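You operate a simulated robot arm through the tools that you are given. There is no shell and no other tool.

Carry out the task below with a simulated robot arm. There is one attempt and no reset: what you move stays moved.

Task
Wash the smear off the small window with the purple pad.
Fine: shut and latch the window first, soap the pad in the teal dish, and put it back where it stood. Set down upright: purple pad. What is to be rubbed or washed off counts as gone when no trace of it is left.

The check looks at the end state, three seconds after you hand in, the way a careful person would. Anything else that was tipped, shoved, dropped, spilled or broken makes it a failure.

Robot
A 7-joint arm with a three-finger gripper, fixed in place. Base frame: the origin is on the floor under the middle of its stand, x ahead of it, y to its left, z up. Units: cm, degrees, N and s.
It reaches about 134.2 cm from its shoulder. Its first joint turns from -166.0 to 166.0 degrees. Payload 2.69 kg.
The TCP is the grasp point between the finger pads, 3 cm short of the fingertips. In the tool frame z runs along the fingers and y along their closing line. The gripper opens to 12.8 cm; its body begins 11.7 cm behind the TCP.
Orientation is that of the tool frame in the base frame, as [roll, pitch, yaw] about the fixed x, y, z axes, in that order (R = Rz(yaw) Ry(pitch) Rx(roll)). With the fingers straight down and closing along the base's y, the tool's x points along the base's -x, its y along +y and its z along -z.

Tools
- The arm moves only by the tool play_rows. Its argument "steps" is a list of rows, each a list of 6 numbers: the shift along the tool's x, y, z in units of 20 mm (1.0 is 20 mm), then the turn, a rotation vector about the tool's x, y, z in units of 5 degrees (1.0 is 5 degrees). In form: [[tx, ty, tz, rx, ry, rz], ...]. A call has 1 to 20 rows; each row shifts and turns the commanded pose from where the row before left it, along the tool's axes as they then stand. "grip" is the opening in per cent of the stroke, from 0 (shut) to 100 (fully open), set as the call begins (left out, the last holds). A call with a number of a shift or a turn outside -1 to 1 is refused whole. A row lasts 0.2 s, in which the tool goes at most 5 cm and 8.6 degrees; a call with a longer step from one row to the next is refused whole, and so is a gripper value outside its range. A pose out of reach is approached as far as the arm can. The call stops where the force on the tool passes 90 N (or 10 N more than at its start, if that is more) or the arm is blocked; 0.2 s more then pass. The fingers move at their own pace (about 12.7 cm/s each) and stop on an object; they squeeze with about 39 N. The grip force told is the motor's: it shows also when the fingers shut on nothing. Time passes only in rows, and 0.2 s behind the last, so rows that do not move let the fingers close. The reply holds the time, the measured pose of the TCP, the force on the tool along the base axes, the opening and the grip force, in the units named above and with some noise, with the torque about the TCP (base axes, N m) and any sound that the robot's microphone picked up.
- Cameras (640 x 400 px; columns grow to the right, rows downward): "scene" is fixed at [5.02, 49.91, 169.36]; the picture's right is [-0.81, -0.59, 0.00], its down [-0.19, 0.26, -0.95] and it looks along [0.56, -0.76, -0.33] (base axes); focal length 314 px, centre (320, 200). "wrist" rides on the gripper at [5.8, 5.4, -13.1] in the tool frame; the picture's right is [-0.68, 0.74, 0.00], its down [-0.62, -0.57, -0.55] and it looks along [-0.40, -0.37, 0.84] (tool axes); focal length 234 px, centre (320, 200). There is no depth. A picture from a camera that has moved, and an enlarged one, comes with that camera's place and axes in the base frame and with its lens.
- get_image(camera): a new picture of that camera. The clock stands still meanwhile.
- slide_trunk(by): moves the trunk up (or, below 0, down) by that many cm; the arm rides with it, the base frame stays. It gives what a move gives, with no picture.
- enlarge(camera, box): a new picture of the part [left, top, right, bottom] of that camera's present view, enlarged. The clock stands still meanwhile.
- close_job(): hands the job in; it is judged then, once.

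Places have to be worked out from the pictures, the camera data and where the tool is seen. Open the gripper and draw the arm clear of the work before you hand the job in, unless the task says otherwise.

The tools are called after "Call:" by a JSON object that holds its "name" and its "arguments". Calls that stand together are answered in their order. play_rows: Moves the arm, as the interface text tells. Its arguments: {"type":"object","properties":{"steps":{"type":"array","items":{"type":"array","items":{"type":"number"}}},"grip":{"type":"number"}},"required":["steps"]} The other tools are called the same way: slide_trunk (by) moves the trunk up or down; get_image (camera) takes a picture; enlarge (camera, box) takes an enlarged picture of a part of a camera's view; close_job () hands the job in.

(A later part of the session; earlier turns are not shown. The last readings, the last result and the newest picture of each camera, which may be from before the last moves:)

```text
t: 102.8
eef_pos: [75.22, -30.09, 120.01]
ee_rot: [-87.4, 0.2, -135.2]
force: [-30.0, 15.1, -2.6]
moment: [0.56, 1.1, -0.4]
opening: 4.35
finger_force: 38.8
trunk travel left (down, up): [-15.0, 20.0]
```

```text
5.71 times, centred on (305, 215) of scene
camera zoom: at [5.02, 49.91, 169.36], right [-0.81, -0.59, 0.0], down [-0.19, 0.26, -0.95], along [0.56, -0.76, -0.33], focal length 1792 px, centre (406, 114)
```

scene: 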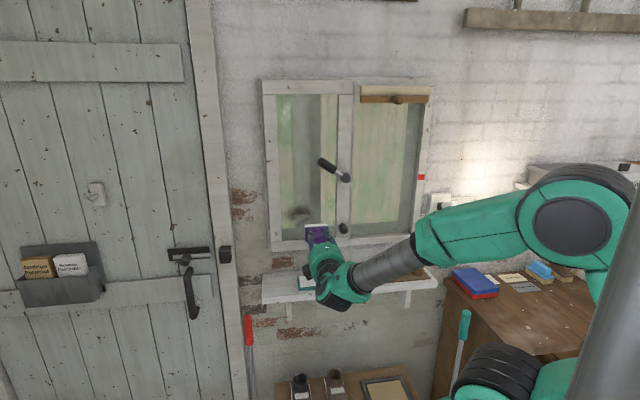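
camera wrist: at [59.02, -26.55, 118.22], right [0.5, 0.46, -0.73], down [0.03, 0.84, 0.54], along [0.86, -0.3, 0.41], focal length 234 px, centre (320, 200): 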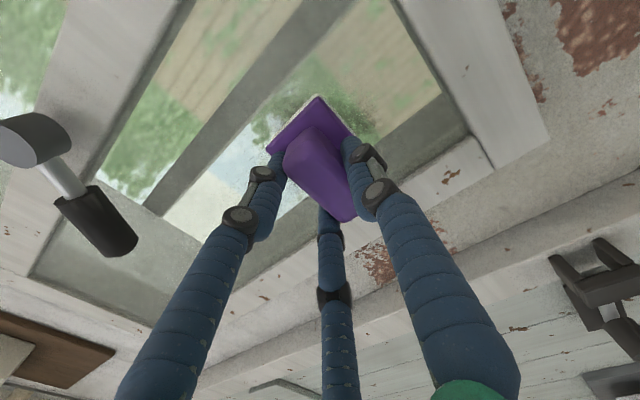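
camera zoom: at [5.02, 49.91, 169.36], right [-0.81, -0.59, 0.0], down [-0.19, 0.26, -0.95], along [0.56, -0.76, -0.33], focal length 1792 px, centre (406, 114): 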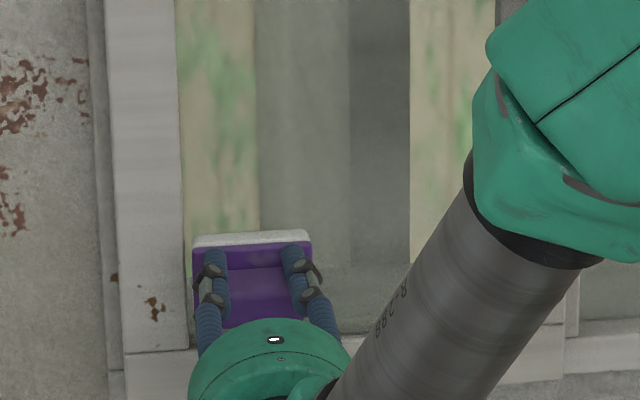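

Force is ~32 N here; I ease a hair and sweep back right along the lower band, then come up through the middle band to the left for a final overlap.

Call:
{"name": "play_rows", "arguments": {"steps": [[0.3, 0, -0.03, 0, 0, 0], [0.4, 0, 0, 0, 0, 0], [0.4, 0, 0, 0, 0, 0], [0.4, 0, 0, 0, 0, 0], [0.4, 0, 0, 0, 0, 0], [0.4, 0, 0, 0, 0, 0], [0.4, 0, 0, 0, 0, 0], [0.4, 0, 0, 0, 0, 0], [0.35, 0, 0, 0, 0, 0], [0, -0.5, 0.022, 0, 0, 0], [0, -0.5, 0.022, 0, 0, 0], [0, -0.5, 0.022, 0, 0, 0], [0, -0.5, 0.022, 0, 0, 0]]}}

Call:
{"name": "play_rows", "arguments": {"steps": [[-0.35, 0, 0, 0, 0, 0], [-0.4, 0, 0, 0, 0, 0], [-0.4, 0, 0, 0, 0, 0], [-0.4, 0, 0, 0, 0, 0], [-0.4, 0, 0, 0, 0, 0], [-0.4, 0, 0, 0, 0, 0], [-0.4, 0, 0, 0, 0, 0], [-0.4, 0, 0, 0, 0, 0], [-0.28, 0, 0, 0, 0, 0]]}}

Call:
{"name": "enlarge", "arguments": {"camera": "scene", "box": [265, 180, 345, 250]}}

```text
t: 105.6
eef_pos: [70.33, -34.84, 123.99]
ee_rot: [-87.4, 0.1, -135.1]
force: [-9.2, 10.1, -2.5]
moment: [0.48, 0.44, 0.03]
opening: 4.32
finger_force: 39.0
trunk travel left (down, up): [-15.0, 20.0]
```

```text
t: 107.6
eef_pos: [75.38, -30.14, 124.14]
ee_rot: [-87.5, 0.1, -135.2]
force: [-21.7, 11.8, -3.4]
moment: [0.48, 0.86, -0.3]
opening: 4.32
finger_force: 38.7
trunk travel left (down, up): [-15.0, 20.0]
```

```text
5.71 times, centred on (305, 215) of scene
camera zoom: at [5.02, 49.91, 169.36], right [-0.81, -0.59, 0.0], down [-0.19, 0.26, -0.95], along [0.56, -0.76, -0.33], focal length 1792 px, centre (406, 114)
```

zoom: 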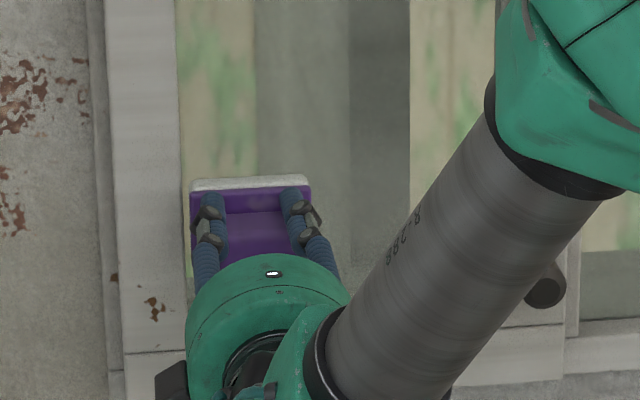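

I lift the pad off the glass and back away to inspect the whole pane.

Call:
{"name": "play_rows", "arguments": {"steps": [[0, 0, -0.3, 0, 0, 0], [0, 0, -0.7, 0, 0, 0], [0, 0, -1, 0, 0, 0], [0, 0, -1, 0, 0, 0], [0, 0, -1, 0, 0, 0], [0, 0, -1, 0, 0, 0], [0, 0, -1, 0, 0, 0], [0, 0, -1, 0, 0, 0], [0.5, 0.8, 0, 0, 0, 0], [0.8, 0.8, 0, 0, 0, 0], [0.8, 0.8, 0, 0, 0, 0], [0.8, 0.8, 0, 0, 0, 0]]}}

Call:
{"name": "enlarge", "arguments": {"camera": "scene", "box": [265, 170, 345, 250]}}

Call:
{"name": "get_image", "arguments": {"camera": "scene"}}

Call:
{"name": "get_image", "arguments": {"camera": "wrist"}}

```text
t: 110.2
eef_pos: [61.59, -24.3, 116.97]
ee_rot: [-87.5, 0.2, -135.1]
force: [-0.1, 0.7, -0.1]
moment: [0.08, 0.07, -0.02]
opening: 4.33
finger_force: 39.5
trunk travel left (down, up): [-15.0, 20.0]
```

```text
5.00 times, centred on (305, 210) of scene
camera zoom: at [5.02, 49.91, 169.36], right [-0.81, -0.59, 0.0], down [-0.19, 0.26, -0.95], along [0.56, -0.76, -0.33], focal length 1568 px, centre (395, 150)
```

zoom: 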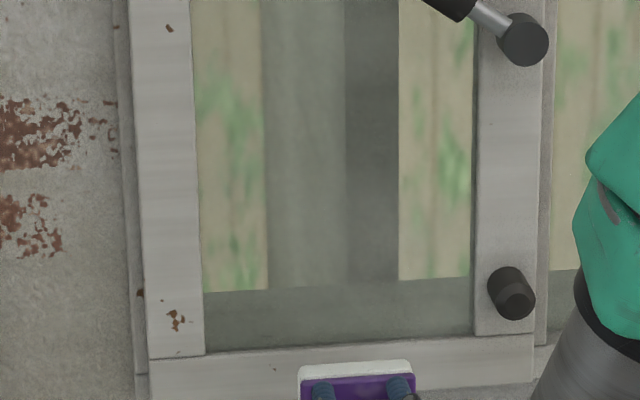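

```text
taken
```

scene: 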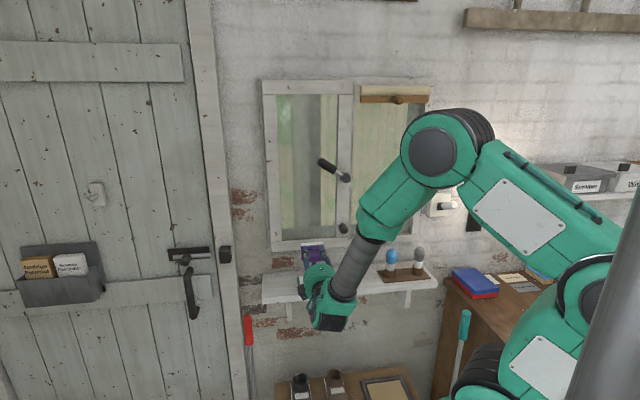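

```text
taken
camera wrist: at [48.41, -19.35, 111.13], right [0.5, 0.46, -0.73], down [0.03, 0.84, 0.54], along [0.86, -0.3, 0.41], focal length 234 px, centre (320, 200)
```

wrist: 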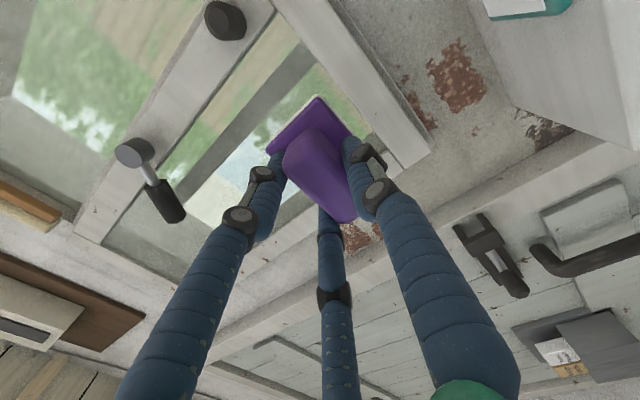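

The pane looks clean. I zoom in tighter to be sure no faint trace remains.

Call:
{"name": "enlarge", "arguments": {"camera": "scene", "box": [285, 190, 333, 220]}}

Call:
{"name": "enlarge", "arguments": {"camera": "scene", "box": [270, 205, 318, 240]}}

Call:
{"name": "enlarge", "arguments": {"camera": "scene", "box": [300, 205, 345, 240]}}

```text
13.33 times, centred on (309, 205) of scene
camera zoom: at [5.02, 49.91, 169.36], right [-0.81, -0.59, 0.0], down [-0.19, 0.26, -0.95], along [0.56, -0.76, -0.33], focal length 4181 px, centre (467, 133)
```

zoom: 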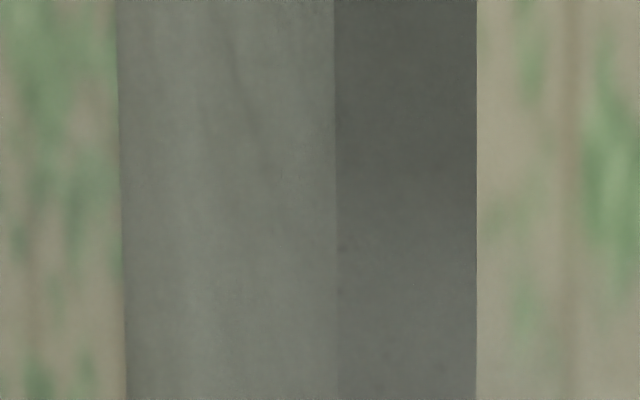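

```text
11.43 times, centred on (294, 222) of scene
camera zoom: at [5.02, 49.91, 169.36], right [-0.81, -0.59, 0.0], down [-0.19, 0.26, -0.95], along [0.56, -0.76, -0.33], focal length 3584 px, centre (617, -57)
```

zoom: 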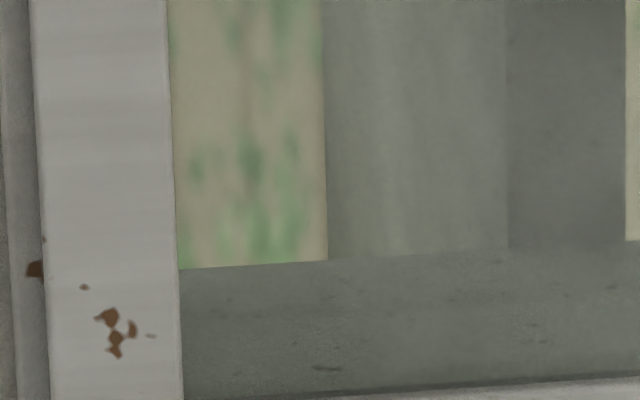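

```text
11.43 times, centred on (322, 222) of scene
camera zoom: at [5.02, 49.91, 169.36], right [-0.81, -0.59, 0.0], down [-0.19, 0.26, -0.95], along [0.56, -0.76, -0.33], focal length 3584 px, centre (291, -57)
```

zoom: 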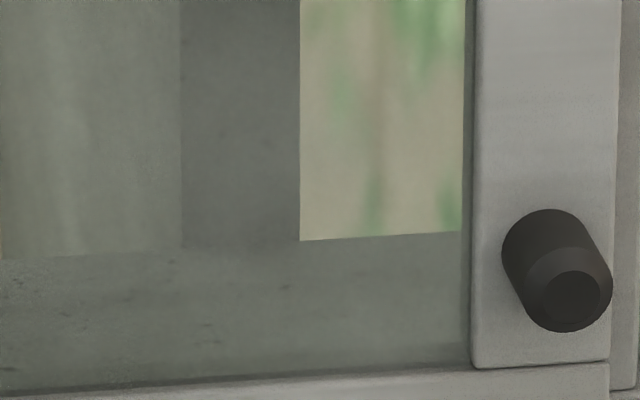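

There are a few tiny specks near the right side of the former smear; I zoom in much further to tell glass residue from background texture.

Call:
{"name": "enlarge", "arguments": {"camera": "scene", "box": [304, 202, 320, 212]}}

Call:
{"name": "enlarge", "arguments": {"camera": "scene", "box": [304, 210, 320, 220]}}

Call:
{"name": "enlarge", "arguments": {"camera": "scene", "box": [288, 210, 304, 220]}}

Call:
{"name": "enlarge", "arguments": {"camera": "scene", "box": [304, 170, 320, 180]}}

Call:
{"name": "enlarge", "arguments": {"camera": "scene", "box": [380, 205, 412, 225]}}

```text
16.00 times, centred on (312, 207) of scene
camera zoom: at [5.02, 49.91, 169.36], right [-0.81, -0.59, 0.0], down [-0.19, 0.26, -0.95], along [0.56, -0.76, -0.33], focal length 5017 px, centre (448, 88)
```

zoom: 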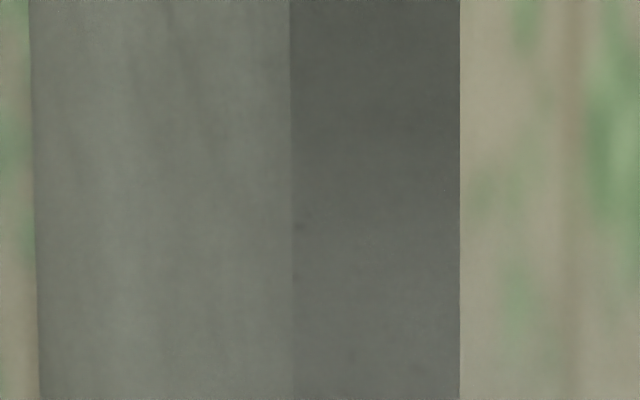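

```text
16.00 times, centred on (312, 215) of scene
camera zoom: at [5.02, 49.91, 169.36], right [-0.81, -0.59, 0.0], down [-0.19, 0.26, -0.95], along [0.56, -0.76, -0.33], focal length 5017 px, centre (448, -40)
```

zoom: 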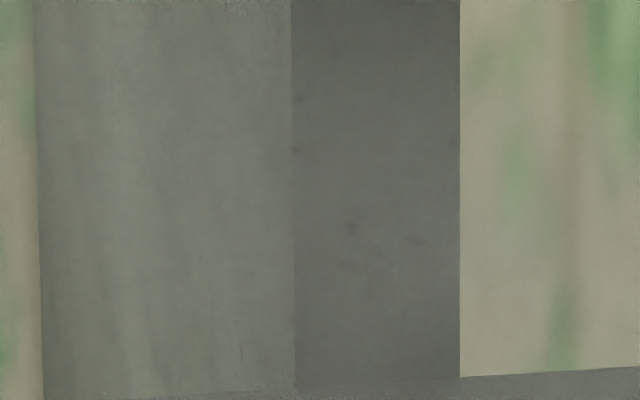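

```text
16.00 times, centred on (296, 215) of scene
camera zoom: at [5.02, 49.91, 169.36], right [-0.81, -0.59, 0.0], down [-0.19, 0.26, -0.95], along [0.56, -0.76, -0.33], focal length 5017 px, centre (704, -40)
```

zoom: 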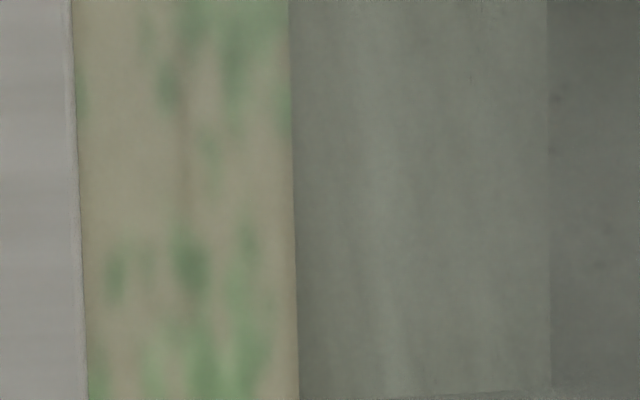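

```text
16.00 times, centred on (312, 175) of scene
camera zoom: at [5.02, 49.91, 169.36], right [-0.81, -0.59, 0.0], down [-0.19, 0.26, -0.95], along [0.56, -0.76, -0.33], focal length 5017 px, centre (448, 600)
```

zoom: 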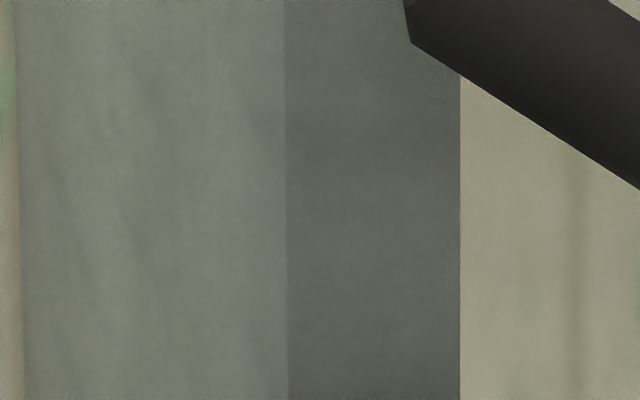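

```text
16.00 times, centred on (396, 215) of scene
camera zoom: at [5.02, 49.91, 169.36], right [-0.81, -0.59, 0.0], down [-0.19, 0.26, -0.95], along [0.56, -0.76, -0.33], focal length 5017 px, centre (-896, -40)
```

zoom: 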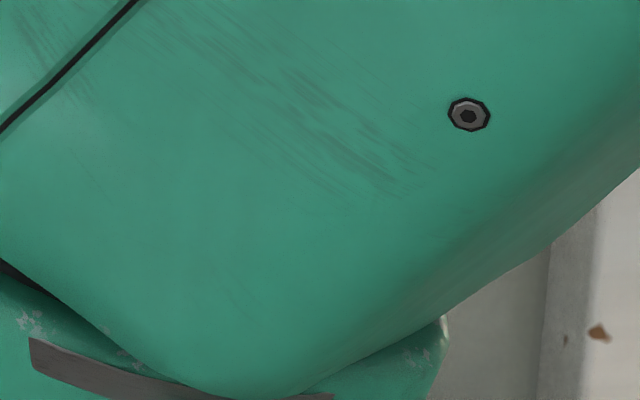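

Those specks look like pits in the masonry behind the glass (one lies beyond where the smear ever was), but I check from a second angle with the wrist camera.

Call:
{"name": "play_rows", "arguments": {"steps": [[0.4, -0.9, 0, 0, 0, 0], [0.4, -0.9, 0, 0, 0, 0], [0.4, -0.9, 0, 0, 0, 0], [0, -0.9, 0, 0, 0, 0], [0, -0.9, 0, 0, 0, 0], [0, -0.9, 0, 0, 0, 0], [0, -0.9, 0, 0, 0, 0]]}}

Call:
{"name": "get_image", "arguments": {"camera": "wrist"}}

Call:
{"name": "enlarge", "arguments": {"camera": "wrist", "box": [330, 60, 450, 140]}}

Call:
{"name": "enlarge", "arguments": {"camera": "scene", "box": [285, 190, 333, 220]}}

```text
t: 111.8
eef_pos: [59.64, -25.73, 129.71]
ee_rot: [-87.5, 0.1, -135.1]
force: [-0.3, -0.7, -0.7]
moment: [0.02, -0.01, 0.0]
opening: 4.31
finger_force: 38.8
trunk travel left (down, up): [-15.0, 20.0]
```

```text
taken
camera wrist: at [46.42, -20.76, 123.71], right [0.5, 0.46, -0.73], down [0.03, 0.84, 0.54], along [0.86, -0.3, 0.41], focal length 234 px, centre (320, 200)
```

wrist: 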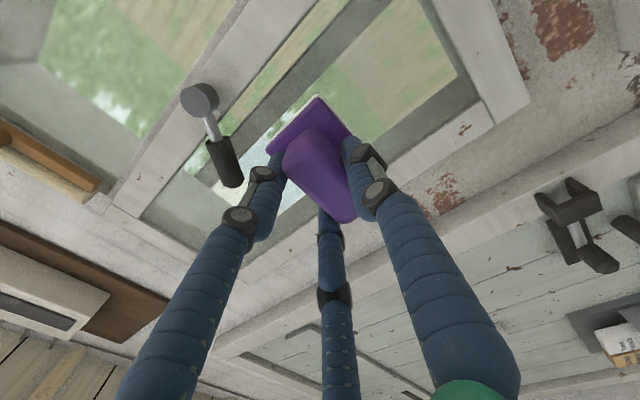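

```text
5.00 times, centred on (390, 100) of wrist
camera zoom: at [46.42, -20.76, 123.71], right [0.5, 0.46, -0.73], down [0.03, 0.84, 0.54], along [0.86, -0.3, 0.41], focal length 1171 px, centre (-30, 700)
```

zoom: 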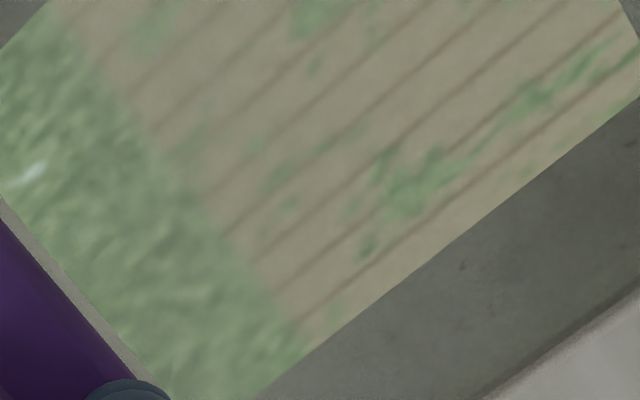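

```text
13.33 times, centred on (309, 205) of scene
camera zoom: at [5.02, 49.91, 169.36], right [-0.81, -0.59, 0.0], down [-0.19, 0.26, -0.95], along [0.56, -0.76, -0.33], focal length 4181 px, centre (467, 133)
```

zoom: 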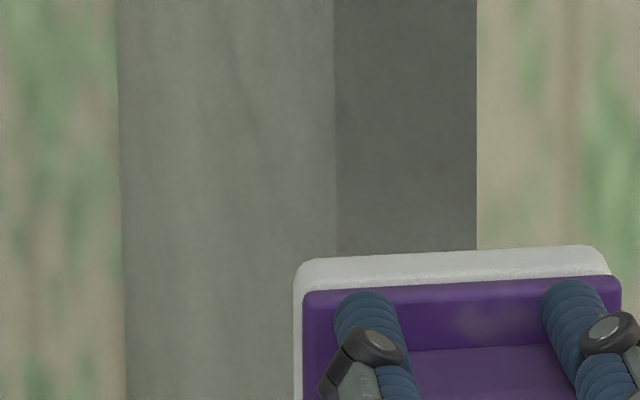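

No residue visible from this angle either. For certainty I make one more full pass, starting along the top edge of where the smear was: first the approach to light contact.

Call:
{"name": "play_rows", "arguments": {"steps": [[-0.2, 0.55, 0, 0, 0, 0], [0, 0.04, 0.9, 0, 0, 0], [0, 0.04, 0.9, 0, 0, 0], [0, 0.04, 0.9, 0, 0, 0], [0, 0.04, 0.9, 0, 0, 0], [0, 0.04, 0.9, 0, 0, 0], [0, 0.04, 0.9, 0, 0, 0], [0, 0.04, 0.9, 0, 0, 0], [0, 0, 0.4, 0, 0, 0], [0, 0, 0.15, 0, 0, 0], [0, 0, 0.1, 0, 0, 0], [0, 0, 0, 0, 0, 0]]}}

```text
t: 114.4
eef_pos: [69.58, -35.4, 128.51]
ee_rot: [-87.4, 0.2, -135.1]
force: [0.5, -0.9, -0.9]
moment: [0.01, 0.05, 0.04]
opening: 4.32
finger_force: 38.7
trunk travel left (down, up): [-15.0, 20.0]
```

Just short of contact. Two more small steps in, then sweep left along the top band.

Call:
{"name": "play_rows", "arguments": {"steps": [[0, 0, 0.1, 0, 0, 0], [0, 0, 0.06, 0, 0, 0], [-0.3, 0, 0, 0, 0, 0], [-0.4, 0, 0, 0, 0, 0], [-0.4, 0, 0, 0, 0, 0], [-0.4, 0, 0, 0, 0, 0], [-0.4, 0, 0, 0, 0, 0], [-0.4, 0, 0, 0, 0, 0], [-0.4, 0, 0, 0, 0, 0], [-0.4, 0, 0, 0, 0, 0], [-0.4, 0, 0, 0, 0, 0], [-0.4, 0, 0, 0, 0, 0]]}}

```text
t: 117.0
eef_pos: [75.37, -29.93, 128.72]
ee_rot: [-87.5, 0.2, -135.3]
force: [-13.0, 8.1, -2.5]
moment: [0.33, 0.51, -0.08]
opening: 4.3
finger_force: 39.0
trunk travel left (down, up): [-15.0, 20.0]
```

Good contact (~15 N). I continue in a serpentine: down 2.8 cm and sweep right.

Call:
{"name": "play_rows", "arguments": {"steps": [[0, 0.467, -0.018, 0, 0, 0], [0, 0.467, -0.018, 0, 0, 0], [0, 0.467, -0.018, 0, 0, 0], [0.42, 0, 0.005, 0, 0, 0], [0.42, 0, 0.005, 0, 0, 0], [0.42, 0, 0.005, 0, 0, 0], [0.42, 0, 0.005, 0, 0, 0], [0.42, 0, 0.005, 0, 0, 0], [0.42, 0, 0.005, 0, 0, 0], [0.42, 0, 0, 0, 0, 0], [0.42, 0, 0, 0, 0, 0], [0.42, 0, 0, 0, 0, 0]]}}

Call:
{"name": "play_rows", "arguments": {"steps": [[0, 0.467, -0.018, 0, 0, 0], [0, 0.467, -0.018, 0, 0, 0], [0, 0.467, -0.018, 0, 0, 0], [-0.4, 0, 0, 0, 0, 0], [-0.42, 0, 0, 0, 0, 0], [-0.42, 0, 0, 0, 0, 0], [-0.42, 0, 0, 0, 0, 0], [-0.42, 0, 0, 0, 0, 0], [-0.42, 0, 0, 0, 0, 0], [-0.42, 0, 0, 0, 0, 0], [-0.42, 0, 0, 0, 0, 0], [-0.42, 0, 0, 0, 0, 0]]}}

```text
t: 119.6
eef_pos: [69.97, -35.35, 125.71]
ee_rot: [-87.5, 0.2, -135.2]
force: [-9.0, 14.3, -1.0]
moment: [0.49, 0.33, 0.3]
opening: 4.32
finger_force: 38.8
trunk travel left (down, up): [-15.0, 20.0]
```

```text
t: 122.2
eef_pos: [75.27, -30.15, 123.2]
ee_rot: [-87.4, 0.2, -135.3]
force: [-13.3, 8.3, -1.1]
moment: [0.28, 0.49, -0.06]
opening: 4.32
finger_force: 39.6
trunk travel left (down, up): [-15.0, 20.0]
```

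Steady contact around 15–16 N. I go on: down another 2.8 cm and sweep right, then the lowest band back left.

Call:
{"name": "play_rows", "arguments": {"steps": [[0, 0.467, -0.018, 0, 0, 0], [0, 0.467, -0.018, 0, 0, 0], [0, 0.467, -0.018, 0, 0, 0], [0.42, 0, 0.005, 0, 0, 0], [0.42, 0, 0.005, 0, 0, 0], [0.42, 0, 0.005, 0, 0, 0], [0.42, 0, 0.005, 0, 0, 0], [0.42, 0, 0.005, 0, 0, 0], [0.42, 0, 0.005, 0, 0, 0], [0.42, 0, 0, 0, 0, 0], [0.42, 0, 0, 0, 0, 0], [0.42, 0, 0, 0, 0, 0]]}}

Call:
{"name": "play_rows", "arguments": {"steps": [[0, 0.4, -0.016, 0, 0, 0], [0, 0.4, -0.016, 0, 0, 0], [-0.4, 0, 0, 0, 0, 0], [-0.42, 0, 0, 0, 0, 0], [-0.42, 0, 0, 0, 0, 0], [-0.42, 0, 0, 0, 0, 0], [-0.42, 0, 0, 0, 0, 0], [-0.42, 0, 0, 0, 0, 0], [-0.42, 0, 0, 0, 0, 0], [-0.42, 0, 0, 0, 0, 0], [-0.42, 0, 0, 0, 0, 0], [-0.42, 0, 0, 0, 0, 0]]}}

```text
t: 124.8
eef_pos: [69.94, -35.45, 120.33]
ee_rot: [-87.5, 0.2, -135.2]
force: [-6.6, 7.4, -1.5]
moment: [0.29, 0.3, 0.31]
opening: 4.32
finger_force: 38.6
trunk travel left (down, up): [-15.0, 20.0]
```

```text
t: 127.4
eef_pos: [75.83, -29.46, 118.73]
ee_rot: [-87.4, 0.1, -135.2]
force: [-15.5, 10.3, -2.2]
moment: [0.38, 0.57, -0.12]
opening: 4.3
finger_force: 39.2
trunk travel left (down, up): [-15.0, 20.0]
```

Serpentine finished. I back the pad off the glass and inspect again.

Call:
{"name": "play_rows", "arguments": {"steps": [[0, 0, -0.3, 0, 0, 0], [0, 0, -0.7, 0, 0, 0], [0, 0, -1, 0, 0, 0], [0, 0, -1, 0, 0, 0], [0, 0, -1, 0, 0, 0], [0, 0, -1, 0, 0, 0], [0, 0, -1, 0, 0, 0], [0, 0, -1, 0, 0, 0], [0, 0, -1, 0, 0, 0]]}}

Call:
{"name": "enlarge", "arguments": {"camera": "scene", "box": [265, 170, 345, 250]}}

Call:
{"name": "get_image", "arguments": {"camera": "wrist"}}

```text
t: 129.4
eef_pos: [64.6, -18.06, 117.9]
ee_rot: [-87.5, 0.1, -135.1]
force: [0.8, -0.2, -0.5]
moment: [0.02, 0.02, 0.03]
opening: 4.29
finger_force: 38.9
trunk travel left (down, up): [-15.0, 20.0]
```

```text
5.00 times, centred on (305, 210) of scene
camera zoom: at [5.02, 49.91, 169.36], right [-0.81, -0.59, 0.0], down [-0.19, 0.26, -0.95], along [0.56, -0.76, -0.33], focal length 1568 px, centre (395, 150)
```

zoom: 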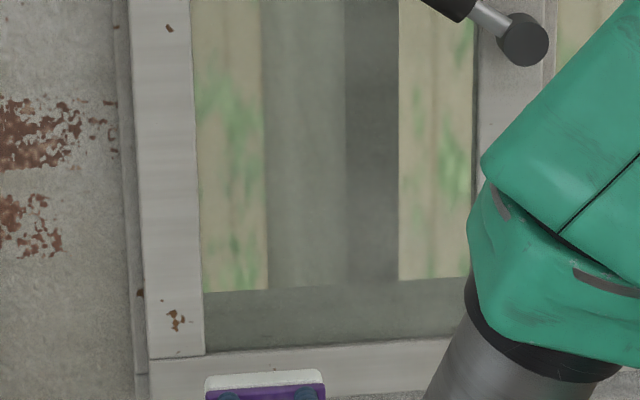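

```text
taken
camera wrist: at [51.43, -13.16, 112.02], right [0.5, 0.46, -0.73], down [0.03, 0.84, 0.54], along [0.86, -0.3, 0.41], focal length 234 px, centre (320, 200)
```

wrist: 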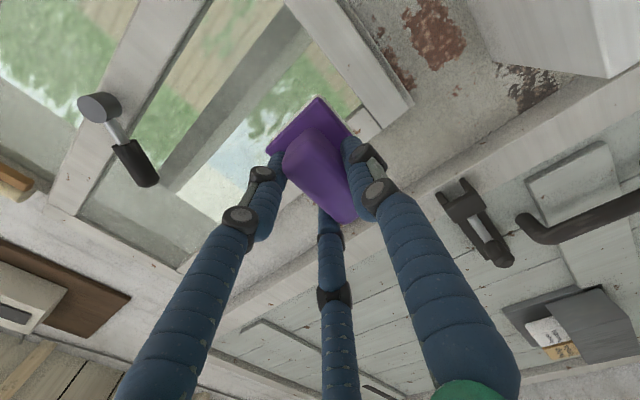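

The glass is clear and the lever still in the latched position. I turn the hand back down so the pad is level again.

Call:
{"name": "play_rows", "arguments": {"steps": [[0, 0, 0, -1, 0, 0], [0, 0, 0, -1, 0, 0], [0, 0, 0, -1, 0, 0], [0, 0, 0, -1, 0, 0], [0, 0, 0, -1, 0, 0], [0, 0, 0, -1, 0, 0], [0, 0, 0, -1, 0, 0], [0, 0, 0, -1, 0, 0], [0, 0, 0, -1, 0, 0], [0, 0, 0, -1, 0, 0], [0, 0, 0, -1, 0, 0], [0, 0, 0, -1, 0, 0], [0, 0, 0, -1, 0, 0], [0, 0, 0, -1, 0, 0], [0, 0, 0, -1, 0, 0], [0, 0, 0, -1, 0, 0], [0, 0, 0, -1, 0, 0], [0, 0, 0, -1, 0, 0]]}}

Call:
{"name": "get_image", "arguments": {"camera": "scene"}}

Call:
{"name": "enlarge", "arguments": {"camera": "scene", "box": [262, 256, 342, 300]}}

```text
t: 133.2
eef_pos: [64.74, -18.1, 117.96]
ee_rot: [-177.6, 0.3, -135.1]
force: [0.5, -0.8, -0.2]
moment: [0.01, 0.0, -0.02]
opening: 4.33
finger_force: 38.9
trunk travel left (down, up): [-15.0, 20.0]
```

```text
taken
```

scene: 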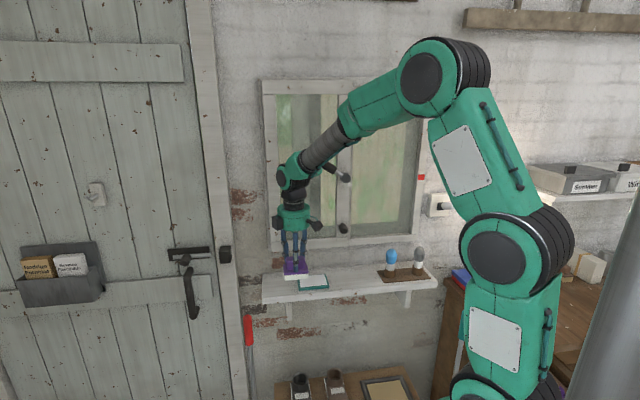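

```text
8.00 times, centred on (302, 278) of scene
camera zoom: at [5.02, 49.91, 169.36], right [-0.81, -0.59, 0.0], down [-0.19, 0.26, -0.95], along [0.56, -0.76, -0.33], focal length 2508 px, centre (464, -424)
```

zoom: 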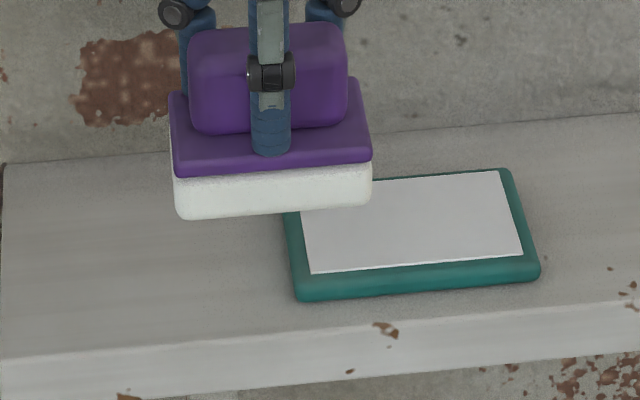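

The dish is exactly where it was. I check whether the pad shifted in the grip, using the same wrist crop as right after grasping.

Call:
{"name": "enlarge", "arguments": {"camera": "wrist", "box": [230, 70, 410, 250]}}

```text
2.22 times, centred on (320, 160) of wrist
camera zoom: at [56.33, -18.08, 130.73], right [-0.04, 1.0, -0.03], down [0.82, 0.05, 0.57], along [0.57, 0.0, -0.82], focal length 520 px, centre (320, 289)
```

zoom: 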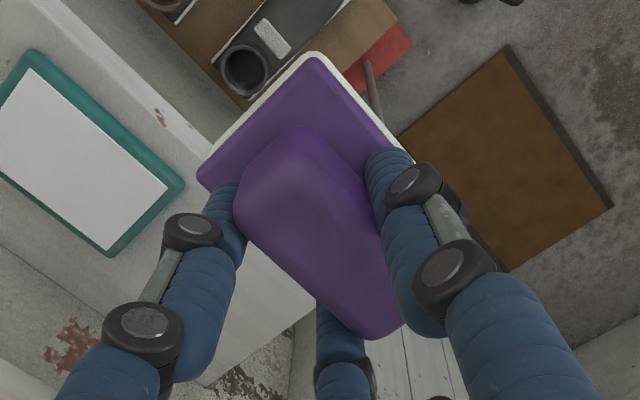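

The pad sits about 3 mm further right in the grip than at pick-up; I account for that. To restore the original spot the TCP must go to u≈38.07, n≈−75.0. I move over it at z≈111.

Call:
{"name": "play_rows", "arguments": {"steps": [[-0.283, -0.895, 0.427, 0, 0, 0], [-0.283, -0.895, 0.427, 0, 0, 0], [-0.283, -0.895, 0.427, 0, 0, 0], [-0.283, -0.895, 0.427, 0, 0, 0], [-0.283, -0.895, 0.427, 0, 0, 0], [-0.283, -0.895, 0.427, 0, 0, 0], [-0.283, -0.895, 0.427, 0, 0, 0], [-0.283, -0.895, 0.427, 0, 0, 0], [-0.283, -0.895, 0.427, 0, 0, 0]]}}

Call:
{"name": "enlarge", "arguments": {"camera": "scene", "box": [240, 150, 360, 300]}}

Call:
{"name": "get_image", "arguments": {"camera": "wrist"}}

```text
t: 135.2
eef_pos: [79.92, -26.35, 110.89]
ee_rot: [-177.5, 0.1, -135.1]
force: [0.6, 0.3, -0.7]
moment: [0.0, 0.0, 0.03]
opening: 4.32
finger_force: 38.7
trunk travel left (down, up): [-15.0, 20.0]
```

```text
2.67 times, centred on (300, 225) of scene
camera zoom: at [5.02, 49.91, 169.36], right [-0.81, -0.59, 0.0], down [-0.19, 0.26, -0.95], along [0.56, -0.76, -0.33], focal length 836 px, centre (373, 133)
```

zoom: 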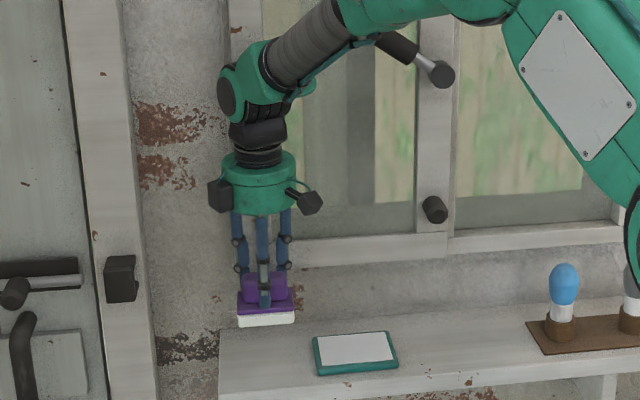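

```text
taken
camera wrist: at [71.55, -26.27, 123.78], right [-0.04, 1.0, -0.03], down [0.82, 0.05, 0.57], along [0.57, 0.0, -0.82], focal length 234 px, centre (320, 200)
```

wrist: 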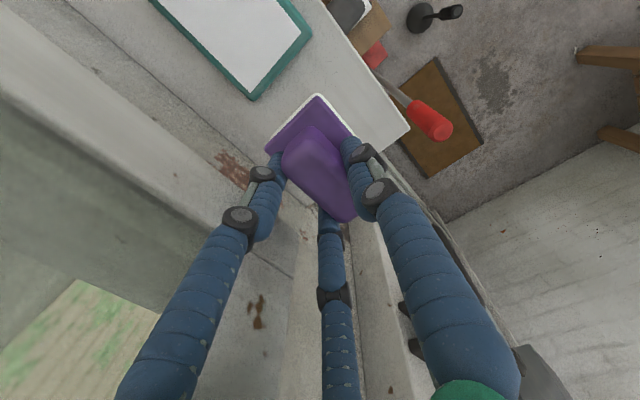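

Over the spot; a 2 mm correction and a straight descent to 4 mm above the shelf, then I compare with the original view.

Call:
{"name": "play_rows", "arguments": {"steps": [[-0.095, 0.07, 0, 0, 0, 0], [0, 0.02, 0.45, 0, 0, 0], [0, 0.02, 0.45, 0, 0, 0], [0, 0.02, 0.45, 0, 0, 0], [0, 0.02, 0.45, 0, 0, 0], [0, 0.02, 0.45, 0, 0, 0], [0, 0.02, 0.45, 0, 0, 0], [0, 0.02, 0.45, 0, 0, 0], [0, 0.02, 0.3, 0, 0, 0], [0, 0, 0, 0, 0, 0]]}}

Call:
{"name": "enlarge", "arguments": {"camera": "scene", "box": [255, 260, 335, 300]}}

Call:
{"name": "enlarge", "arguments": {"camera": "wrist", "box": [230, 40, 410, 220]}}

```text
t: 137.4
eef_pos: [80.0, -25.92, 104.21]
ee_rot: [-177.5, 0.0, -135.1]
force: [-0.7, 0.4, 0.1]
moment: [0.01, -0.02, 0.01]
opening: 4.31
finger_force: 39.0
trunk travel left (down, up): [-15.0, 20.0]
```

```text
8.00 times, centred on (295, 280) of scene
camera zoom: at [5.02, 49.91, 169.36], right [-0.81, -0.59, 0.0], down [-0.19, 0.26, -0.95], along [0.56, -0.76, -0.33], focal length 2508 px, centre (520, -440)
```

zoom: 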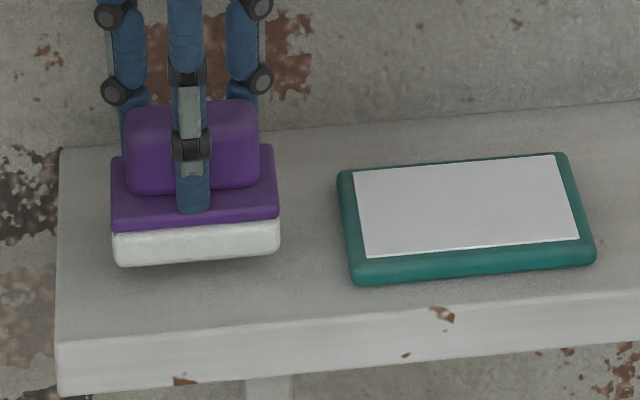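

```text
2.22 times, centred on (320, 130) of wrist
camera zoom: at [71.69, -25.89, 117.04], right [-0.04, 1.0, -0.03], down [0.82, 0.05, 0.57], along [0.58, 0.0, -0.82], focal length 520 px, centre (320, 356)
```

zoom: 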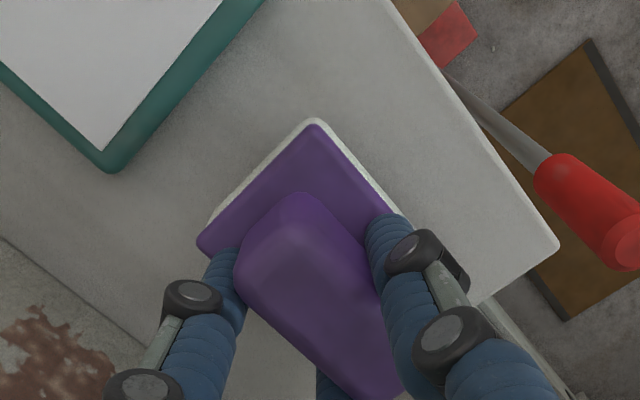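

Compared with the original view the pad is about 3 mm too far left; depth is right. I correct that and lower onto the shelf in small steps.

Call:
{"name": "play_rows", "arguments": {"steps": [[0.15, 0, 0, 0, 0, 0.1], [0, 0.01, 0.2, 0, 0, 0], [0, 0.01, 0.1, 0, 0, 0], [0, 0, 0, 0, 0, 0]]}}

Call:
{"name": "enlarge", "arguments": {"camera": "scene", "box": [255, 260, 335, 300]}}

```text
t: 138.4
eef_pos: [79.74, -26.15, 103.52]
ee_rot: [-177.5, 0.3, -135.6]
force: [-0.4, 0.3, -1.2]
moment: [-0.01, 0.02, 0.03]
opening: 4.32
finger_force: 39.2
trunk travel left (down, up): [-15.0, 20.0]
```

```text
8.00 times, centred on (295, 280) of scene
camera zoom: at [5.02, 49.91, 169.36], right [-0.81, -0.59, 0.0], down [-0.19, 0.26, -0.95], along [0.56, -0.76, -0.33], focal length 2508 px, centre (520, -440)
```

zoom: 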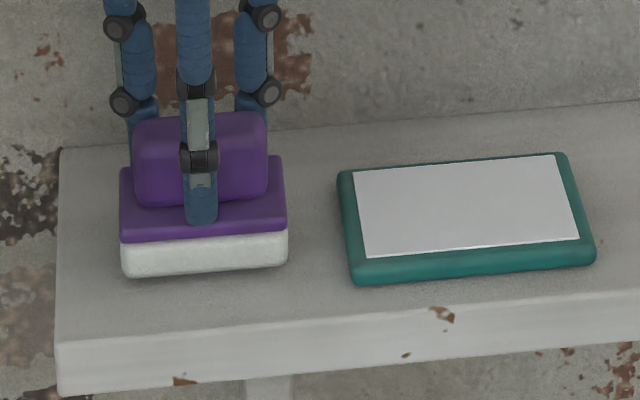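

Now about 2 mm too far right against the original crop (handle 134–268 vs 130–263). A slight correction, then down to contact.

Call:
{"name": "play_rows", "arguments": {"steps": [[-0.1, 0, 0, 0, 0, 0], [0, 0, 0.07, 0, 0, 0], [0, 0, 0.06, 0, 0, 0], [0, 0, 0, 0, 0, 0]]}}

Call:
{"name": "enlarge", "arguments": {"camera": "scene", "box": [255, 260, 335, 300]}}

```text
t: 139.4
eef_pos: [79.84, -26.2, 103.32]
ee_rot: [-177.5, 0.2, -135.6]
force: [-0.3, 0.8, -1.2]
moment: [-0.04, -0.03, 0.0]
opening: 4.32
finger_force: 39.4
trunk travel left (down, up): [-15.0, 20.0]
```

```text
8.00 times, centred on (295, 280) of scene
camera zoom: at [5.02, 49.91, 169.36], right [-0.81, -0.59, 0.0], down [-0.19, 0.26, -0.95], along [0.56, -0.76, -0.33], focal length 2508 px, centre (520, -440)
```

zoom: 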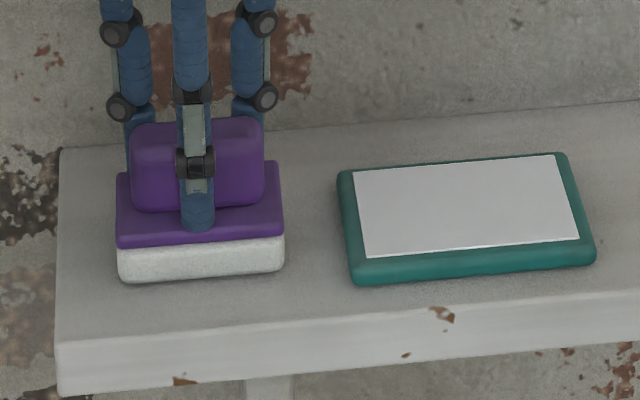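

This now matches the original picture almost exactly. I lower the last millimetre to feel the shelf.

Call:
{"name": "play_rows", "arguments": {"steps": [[0, 0, 0.05, 0, 0, 0], [0, 0, 0, 0, 0, 0]]}}

Call:
{"name": "play_rows", "arguments": {"steps": [[0, 0, 0.04, 0, 0, 0], [0, 0, 0, 0, 0, 0]]}}

```text
t: 140.0
eef_pos: [79.89, -26.12, 103.22]
ee_rot: [-177.4, 0.3, -135.6]
force: [0.6, 1.9, 4.2]
moment: [0.12, 0.13, -0.06]
opening: 4.31
finger_force: 39.0
trunk travel left (down, up): [-15.0, 20.0]
```

```text
t: 140.6
eef_pos: [79.86, -26.1, 103.25]
ee_rot: [-177.5, 0.3, -135.6]
force: [1.7, -2.2, 10.8]
moment: [0.01, 0.25, -0.03]
opening: 4.32
finger_force: 39.1
trunk travel left (down, up): [-15.0, 20.0]
```

The pad stands on the shelf. I release in stages.

Call:
{"name": "play_rows", "arguments": {"steps": [[0, 0, 0, 0, 0, 0], [0, 0, 0, 0, 0, 0]], "grip": 40}}

Call:
{"name": "play_rows", "arguments": {"steps": [[0, 0, 0, 0, 0, 0], [0, 0, 0, 0, 0, 0], [0, 0, 0, 0, 0, 0]], "grip": 72}}

Call:
{"name": "enlarge", "arguments": {"camera": "scene", "box": [255, 260, 335, 300]}}

Call:
{"name": "enlarge", "arguments": {"camera": "wrist", "box": [230, 40, 410, 220]}}

```text
t: 141.2
eef_pos: [79.8, -26.11, 102.99]
ee_rot: [-177.5, 0.1, -135.6]
force: [0.9, -0.2, 6.4]
moment: [0.15, 0.15, 0.0]
opening: 5.27
finger_force: 0.3
trunk travel left (down, up): [-15.0, 20.0]
```

```text
t: 142.0
eef_pos: [79.85, -26.06, 103.11]
ee_rot: [-177.6, 0.2, -135.7]
force: [0.1, 0.5, 0.1]
moment: [0.0, -0.02, -0.02]
opening: 9.22
finger_force: 0.0
trunk travel left (down, up): [-15.0, 20.0]
```

```text
8.00 times, centred on (295, 280) of scene
camera zoom: at [5.02, 49.91, 169.36], right [-0.81, -0.59, 0.0], down [-0.19, 0.26, -0.95], along [0.56, -0.76, -0.33], focal length 2508 px, centre (520, -440)
```

zoom: 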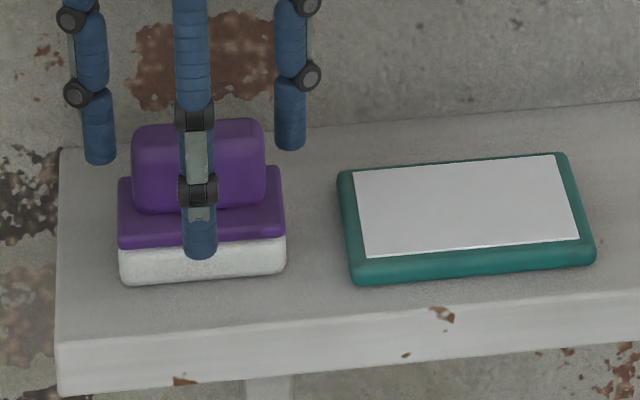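

```text
2.22 times, centred on (320, 130) of wrist
camera zoom: at [71.45, -25.94, 115.9], right [-0.03, 1.0, -0.03], down [0.82, 0.04, 0.57], along [0.58, -0.01, -0.82], focal length 520 px, centre (320, 356)
```

zoom: 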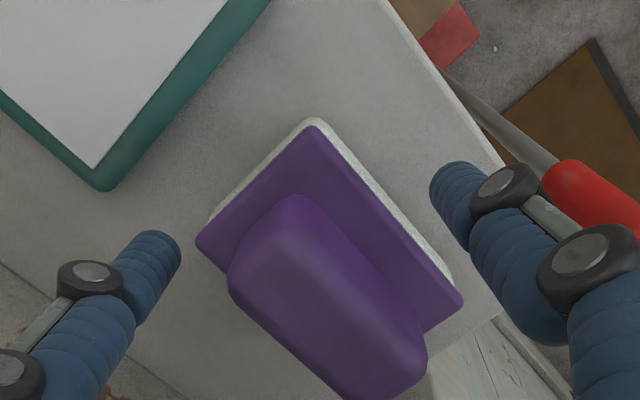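

The pad stands upright at its original place, fingers clear all around. I rise straight up.

Call:
{"name": "play_rows", "arguments": {"steps": [[0, -0.01, -0.3, 0, 0, 0], [0, -0.02, -0.5, 0, 0, 0], [0, -0.03, -0.8, 0, 0, 0], [0, -0.03, -0.8, 0, 0, 0], [0, -0.03, -0.8, 0, 0, 0], [0, 0.8, -0.5, 0, 0, 0], [0, 0.9, -0.5, 0, 0, 0], [0, 0.9, -0.5, 0, 0, 0], [0, 0.9, -0.5, 0, 0, 0], [0, 0.9, -0.5, 0, 0, 0], [0, 0.9, -0.5, 0, 0, 0], [0, 0.9, -0.8, 0, 0, 0], [0, 0.9, -0.8, 0, 0, 0], [0, 0.9, -0.8, 0, 0, 0]]}}

Call:
{"name": "get_image", "arguments": {"camera": "scene"}}

Call:
{"name": "enlarge", "arguments": {"camera": "scene", "box": [255, 260, 335, 300]}}

Call:
{"name": "enlarge", "arguments": {"camera": "scene", "box": [255, 70, 440, 260]}}

```text
t: 145.0
eef_pos: [68.41, -14.29, 119.31]
ee_rot: [-177.5, 0.2, -135.6]
force: [0.0, 0.4, -0.8]
moment: [0.0, 0.03, -0.01]
opening: 9.2
finger_force: 0.0
trunk travel left (down, up): [-15.0, 20.0]
```

```text
taken
```

scene: 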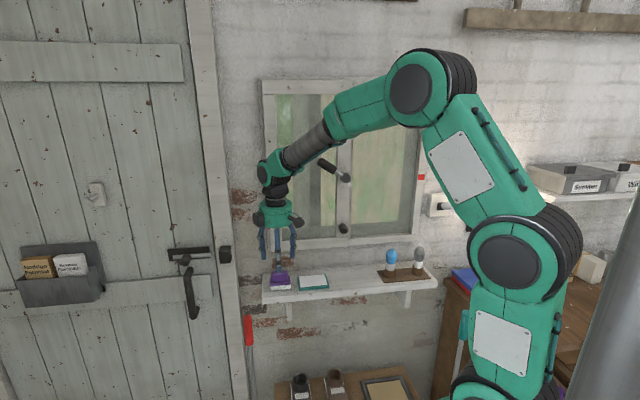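

```text
8.00 times, centred on (295, 280) of scene
camera zoom: at [5.02, 49.91, 169.36], right [-0.81, -0.59, 0.0], down [-0.19, 0.26, -0.95], along [0.56, -0.76, -0.33], focal length 2508 px, centre (520, -440)
```

zoom: 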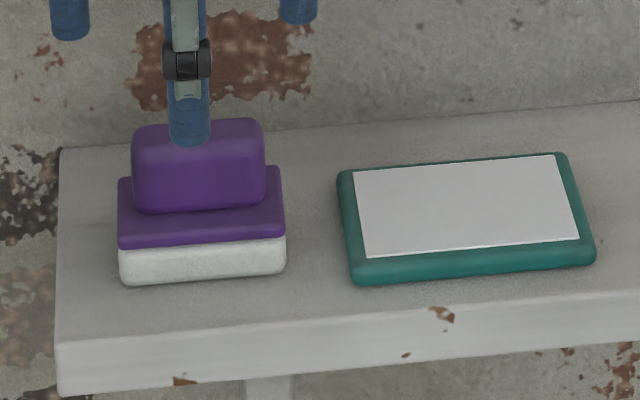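

```text
2.11 times, centred on (348, 165) of scene
camera zoom: at [5.02, 49.91, 169.36], right [-0.81, -0.59, 0.0], down [-0.19, 0.26, -0.95], along [0.56, -0.76, -0.33], focal length 660 px, centre (262, 274)
```

zoom: 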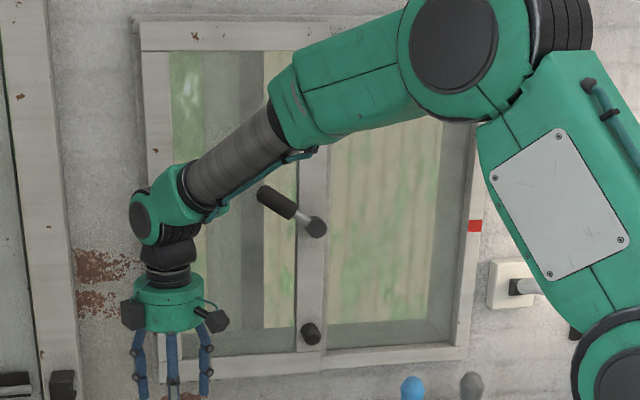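

The pad matches its original picture to within about a millimetre, the dish is untouched, and the window is shut with the lever turned. I draw the arm well clear and open the gripper fully.

Call:
{"name": "play_rows", "arguments": {"steps": [[0, 0.6, -1, 0, 0, 0], [0, 0.6, -1, 0, 0, 0], [0, 0.6, -1, 0, 0, 0], [0, 0.6, -1, 0, 0, 0], [0.5, 0.6, -1, 0, 0, 0], [0.8, 0.6, -1, 0, 0, 0], [0.8, 0.3, -1, 0, 0, 0], [0.8, 0, -1, 0, 0, 0], [0.8, 0, -1, 0, 0, 0], [0.8, 0, -1, 0, 0, 0], [0.8, 0, -0.8, 0, 0, 0], [0.8, 0, -0.8, 0, 0, 0]], "grip": 100}}

Call:
{"name": "get_image", "arguments": {"camera": "scene"}}

Call:
{"name": "get_image", "arguments": {"camera": "wrist"}}

Call:
{"name": "enlarge", "arguments": {"camera": "scene", "box": [250, 170, 450, 310]}}

```text
t: 147.6
eef_pos: [53.45, -16.62, 142.42]
ee_rot: [-177.5, 0.2, -135.6]
force: [0.0, 0.7, -0.1]
moment: [-0.02, -0.01, 0.0]
opening: 12.77
finger_force: 0.1
trunk travel left (down, up): [-15.0, 20.0]
```

```text
taken
```

scene: 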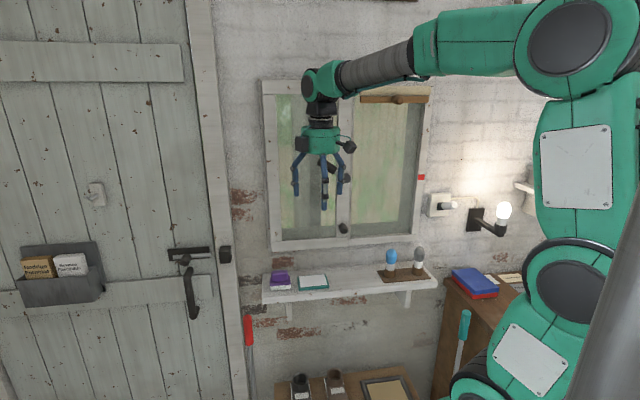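

```text
taken
camera wrist: at [45.04, -16.4, 155.27], right [-0.03, 1.0, -0.03], down [0.82, 0.04, 0.57], along [0.58, -0.01, -0.82], focal length 234 px, centre (320, 200)
```

wrist: 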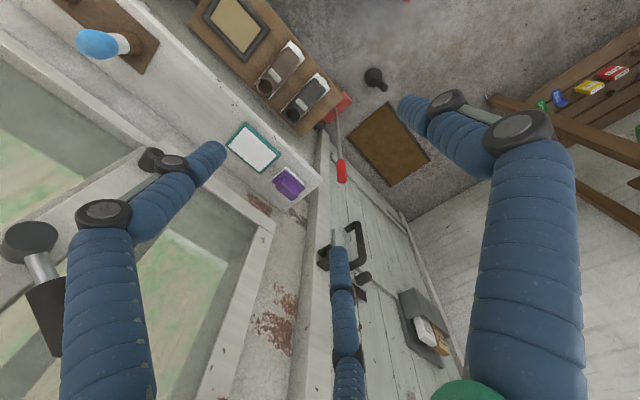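

```text
2.86 times, centred on (350, 240) of scene
camera zoom: at [5.02, 49.91, 169.36], right [-0.81, -0.59, 0.0], down [-0.19, 0.26, -0.95], along [0.56, -0.76, -0.33], focal length 896 px, centre (234, 86)
```

zoom: 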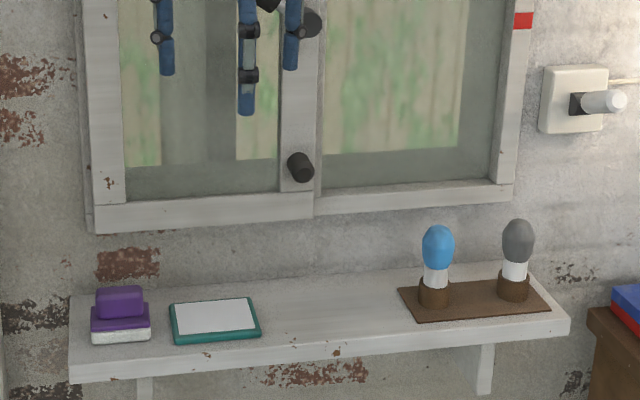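

All items stand as before. I shift the hand aside once more for an unobstructed last look at the glass and the latch lever.

Call:
{"name": "play_rows", "arguments": {"steps": [[0.9, 0.3, -0.6, 0, 0, 0], [0.9, 0.3, -0.6, 0, 0, 0], [0.9, 0.3, -0.6, 0, 0, 0], [0.9, 0.3, -0.6, 0, 0, 0], [0.9, 0.3, -0.4, 0, 0, 0], [0.9, 0.3, 0, 0, 0, 0], [0.9, 0.3, 0, 0, 0, 0], [0.9, 0, 0, 0, 0, 0]]}}

Call:
{"name": "enlarge", "arguments": {"camera": "scene", "box": [255, 70, 440, 260]}}

Call:
{"name": "enlarge", "arguments": {"camera": "scene", "box": [270, 180, 350, 240]}}

Call:
{"name": "enlarge", "arguments": {"camera": "scene", "box": [310, 150, 358, 195]}}

```text
t: 149.4
eef_pos: [39.99, -23.64, 147.78]
ee_rot: [-177.5, 0.2, -135.6]
force: [0.1, -0.2, -0.5]
moment: [-0.01, 0.01, 0.0]
opening: 12.8
finger_force: 0.0
trunk travel left (down, up): [-15.0, 20.0]
```

```text
2.11 times, centred on (348, 165) of scene
camera zoom: at [5.02, 49.91, 169.36], right [-0.81, -0.59, 0.0], down [-0.19, 0.26, -0.95], along [0.56, -0.76, -0.33], focal length 660 px, centre (262, 274)
```

zoom: 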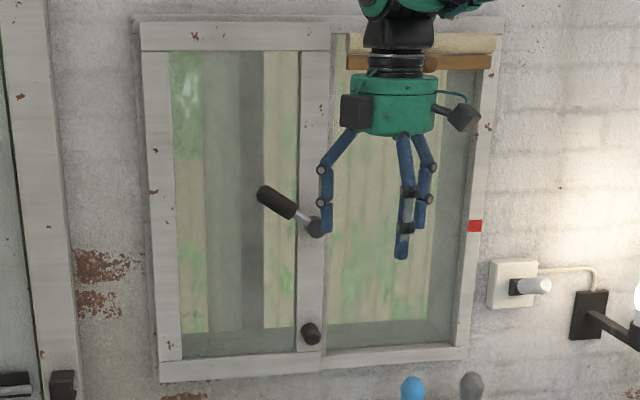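

```text
6.67 times, centred on (310, 210) of scene
camera zoom: at [5.02, 49.91, 169.36], right [-0.81, -0.59, 0.0], down [-0.19, 0.26, -0.95], along [0.56, -0.76, -0.33], focal length 2090 px, centre (387, 133)
```

zoom: 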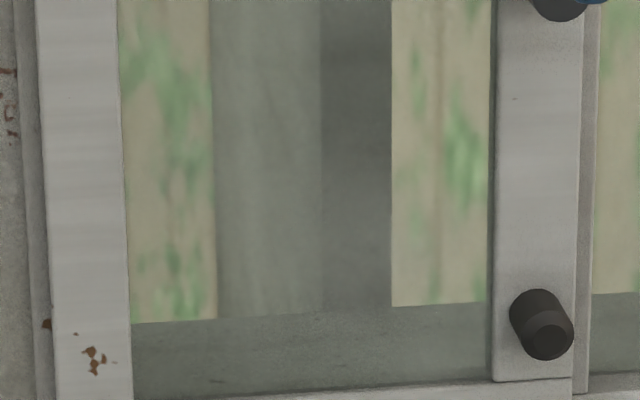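

```text
8.89 times, centred on (334, 172) of scene
camera zoom: at [5.02, 49.91, 169.36], right [-0.81, -0.59, 0.0], down [-0.19, 0.26, -0.95], along [0.56, -0.76, -0.33], focal length 2787 px, centre (196, 444)
```

zoom: 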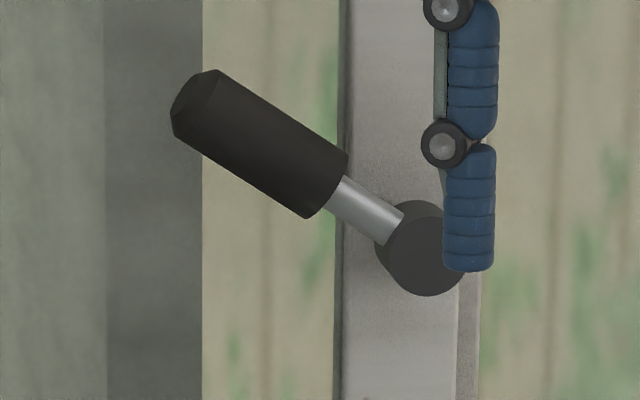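

I compare the lever with the identical crop I took earlier, to make sure it hasn't crept.

Call:
{"name": "enlarge", "arguments": {"camera": "scene", "box": [310, 165, 358, 195]}}

```text
13.33 times, centred on (334, 180) of scene
camera zoom: at [5.02, 49.91, 169.36], right [-0.81, -0.59, 0.0], down [-0.19, 0.26, -0.95], along [0.56, -0.76, -0.33], focal length 4181 px, centre (133, 467)
```

zoom: 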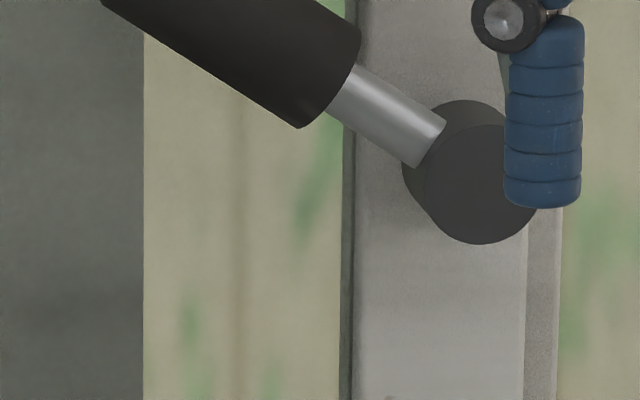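

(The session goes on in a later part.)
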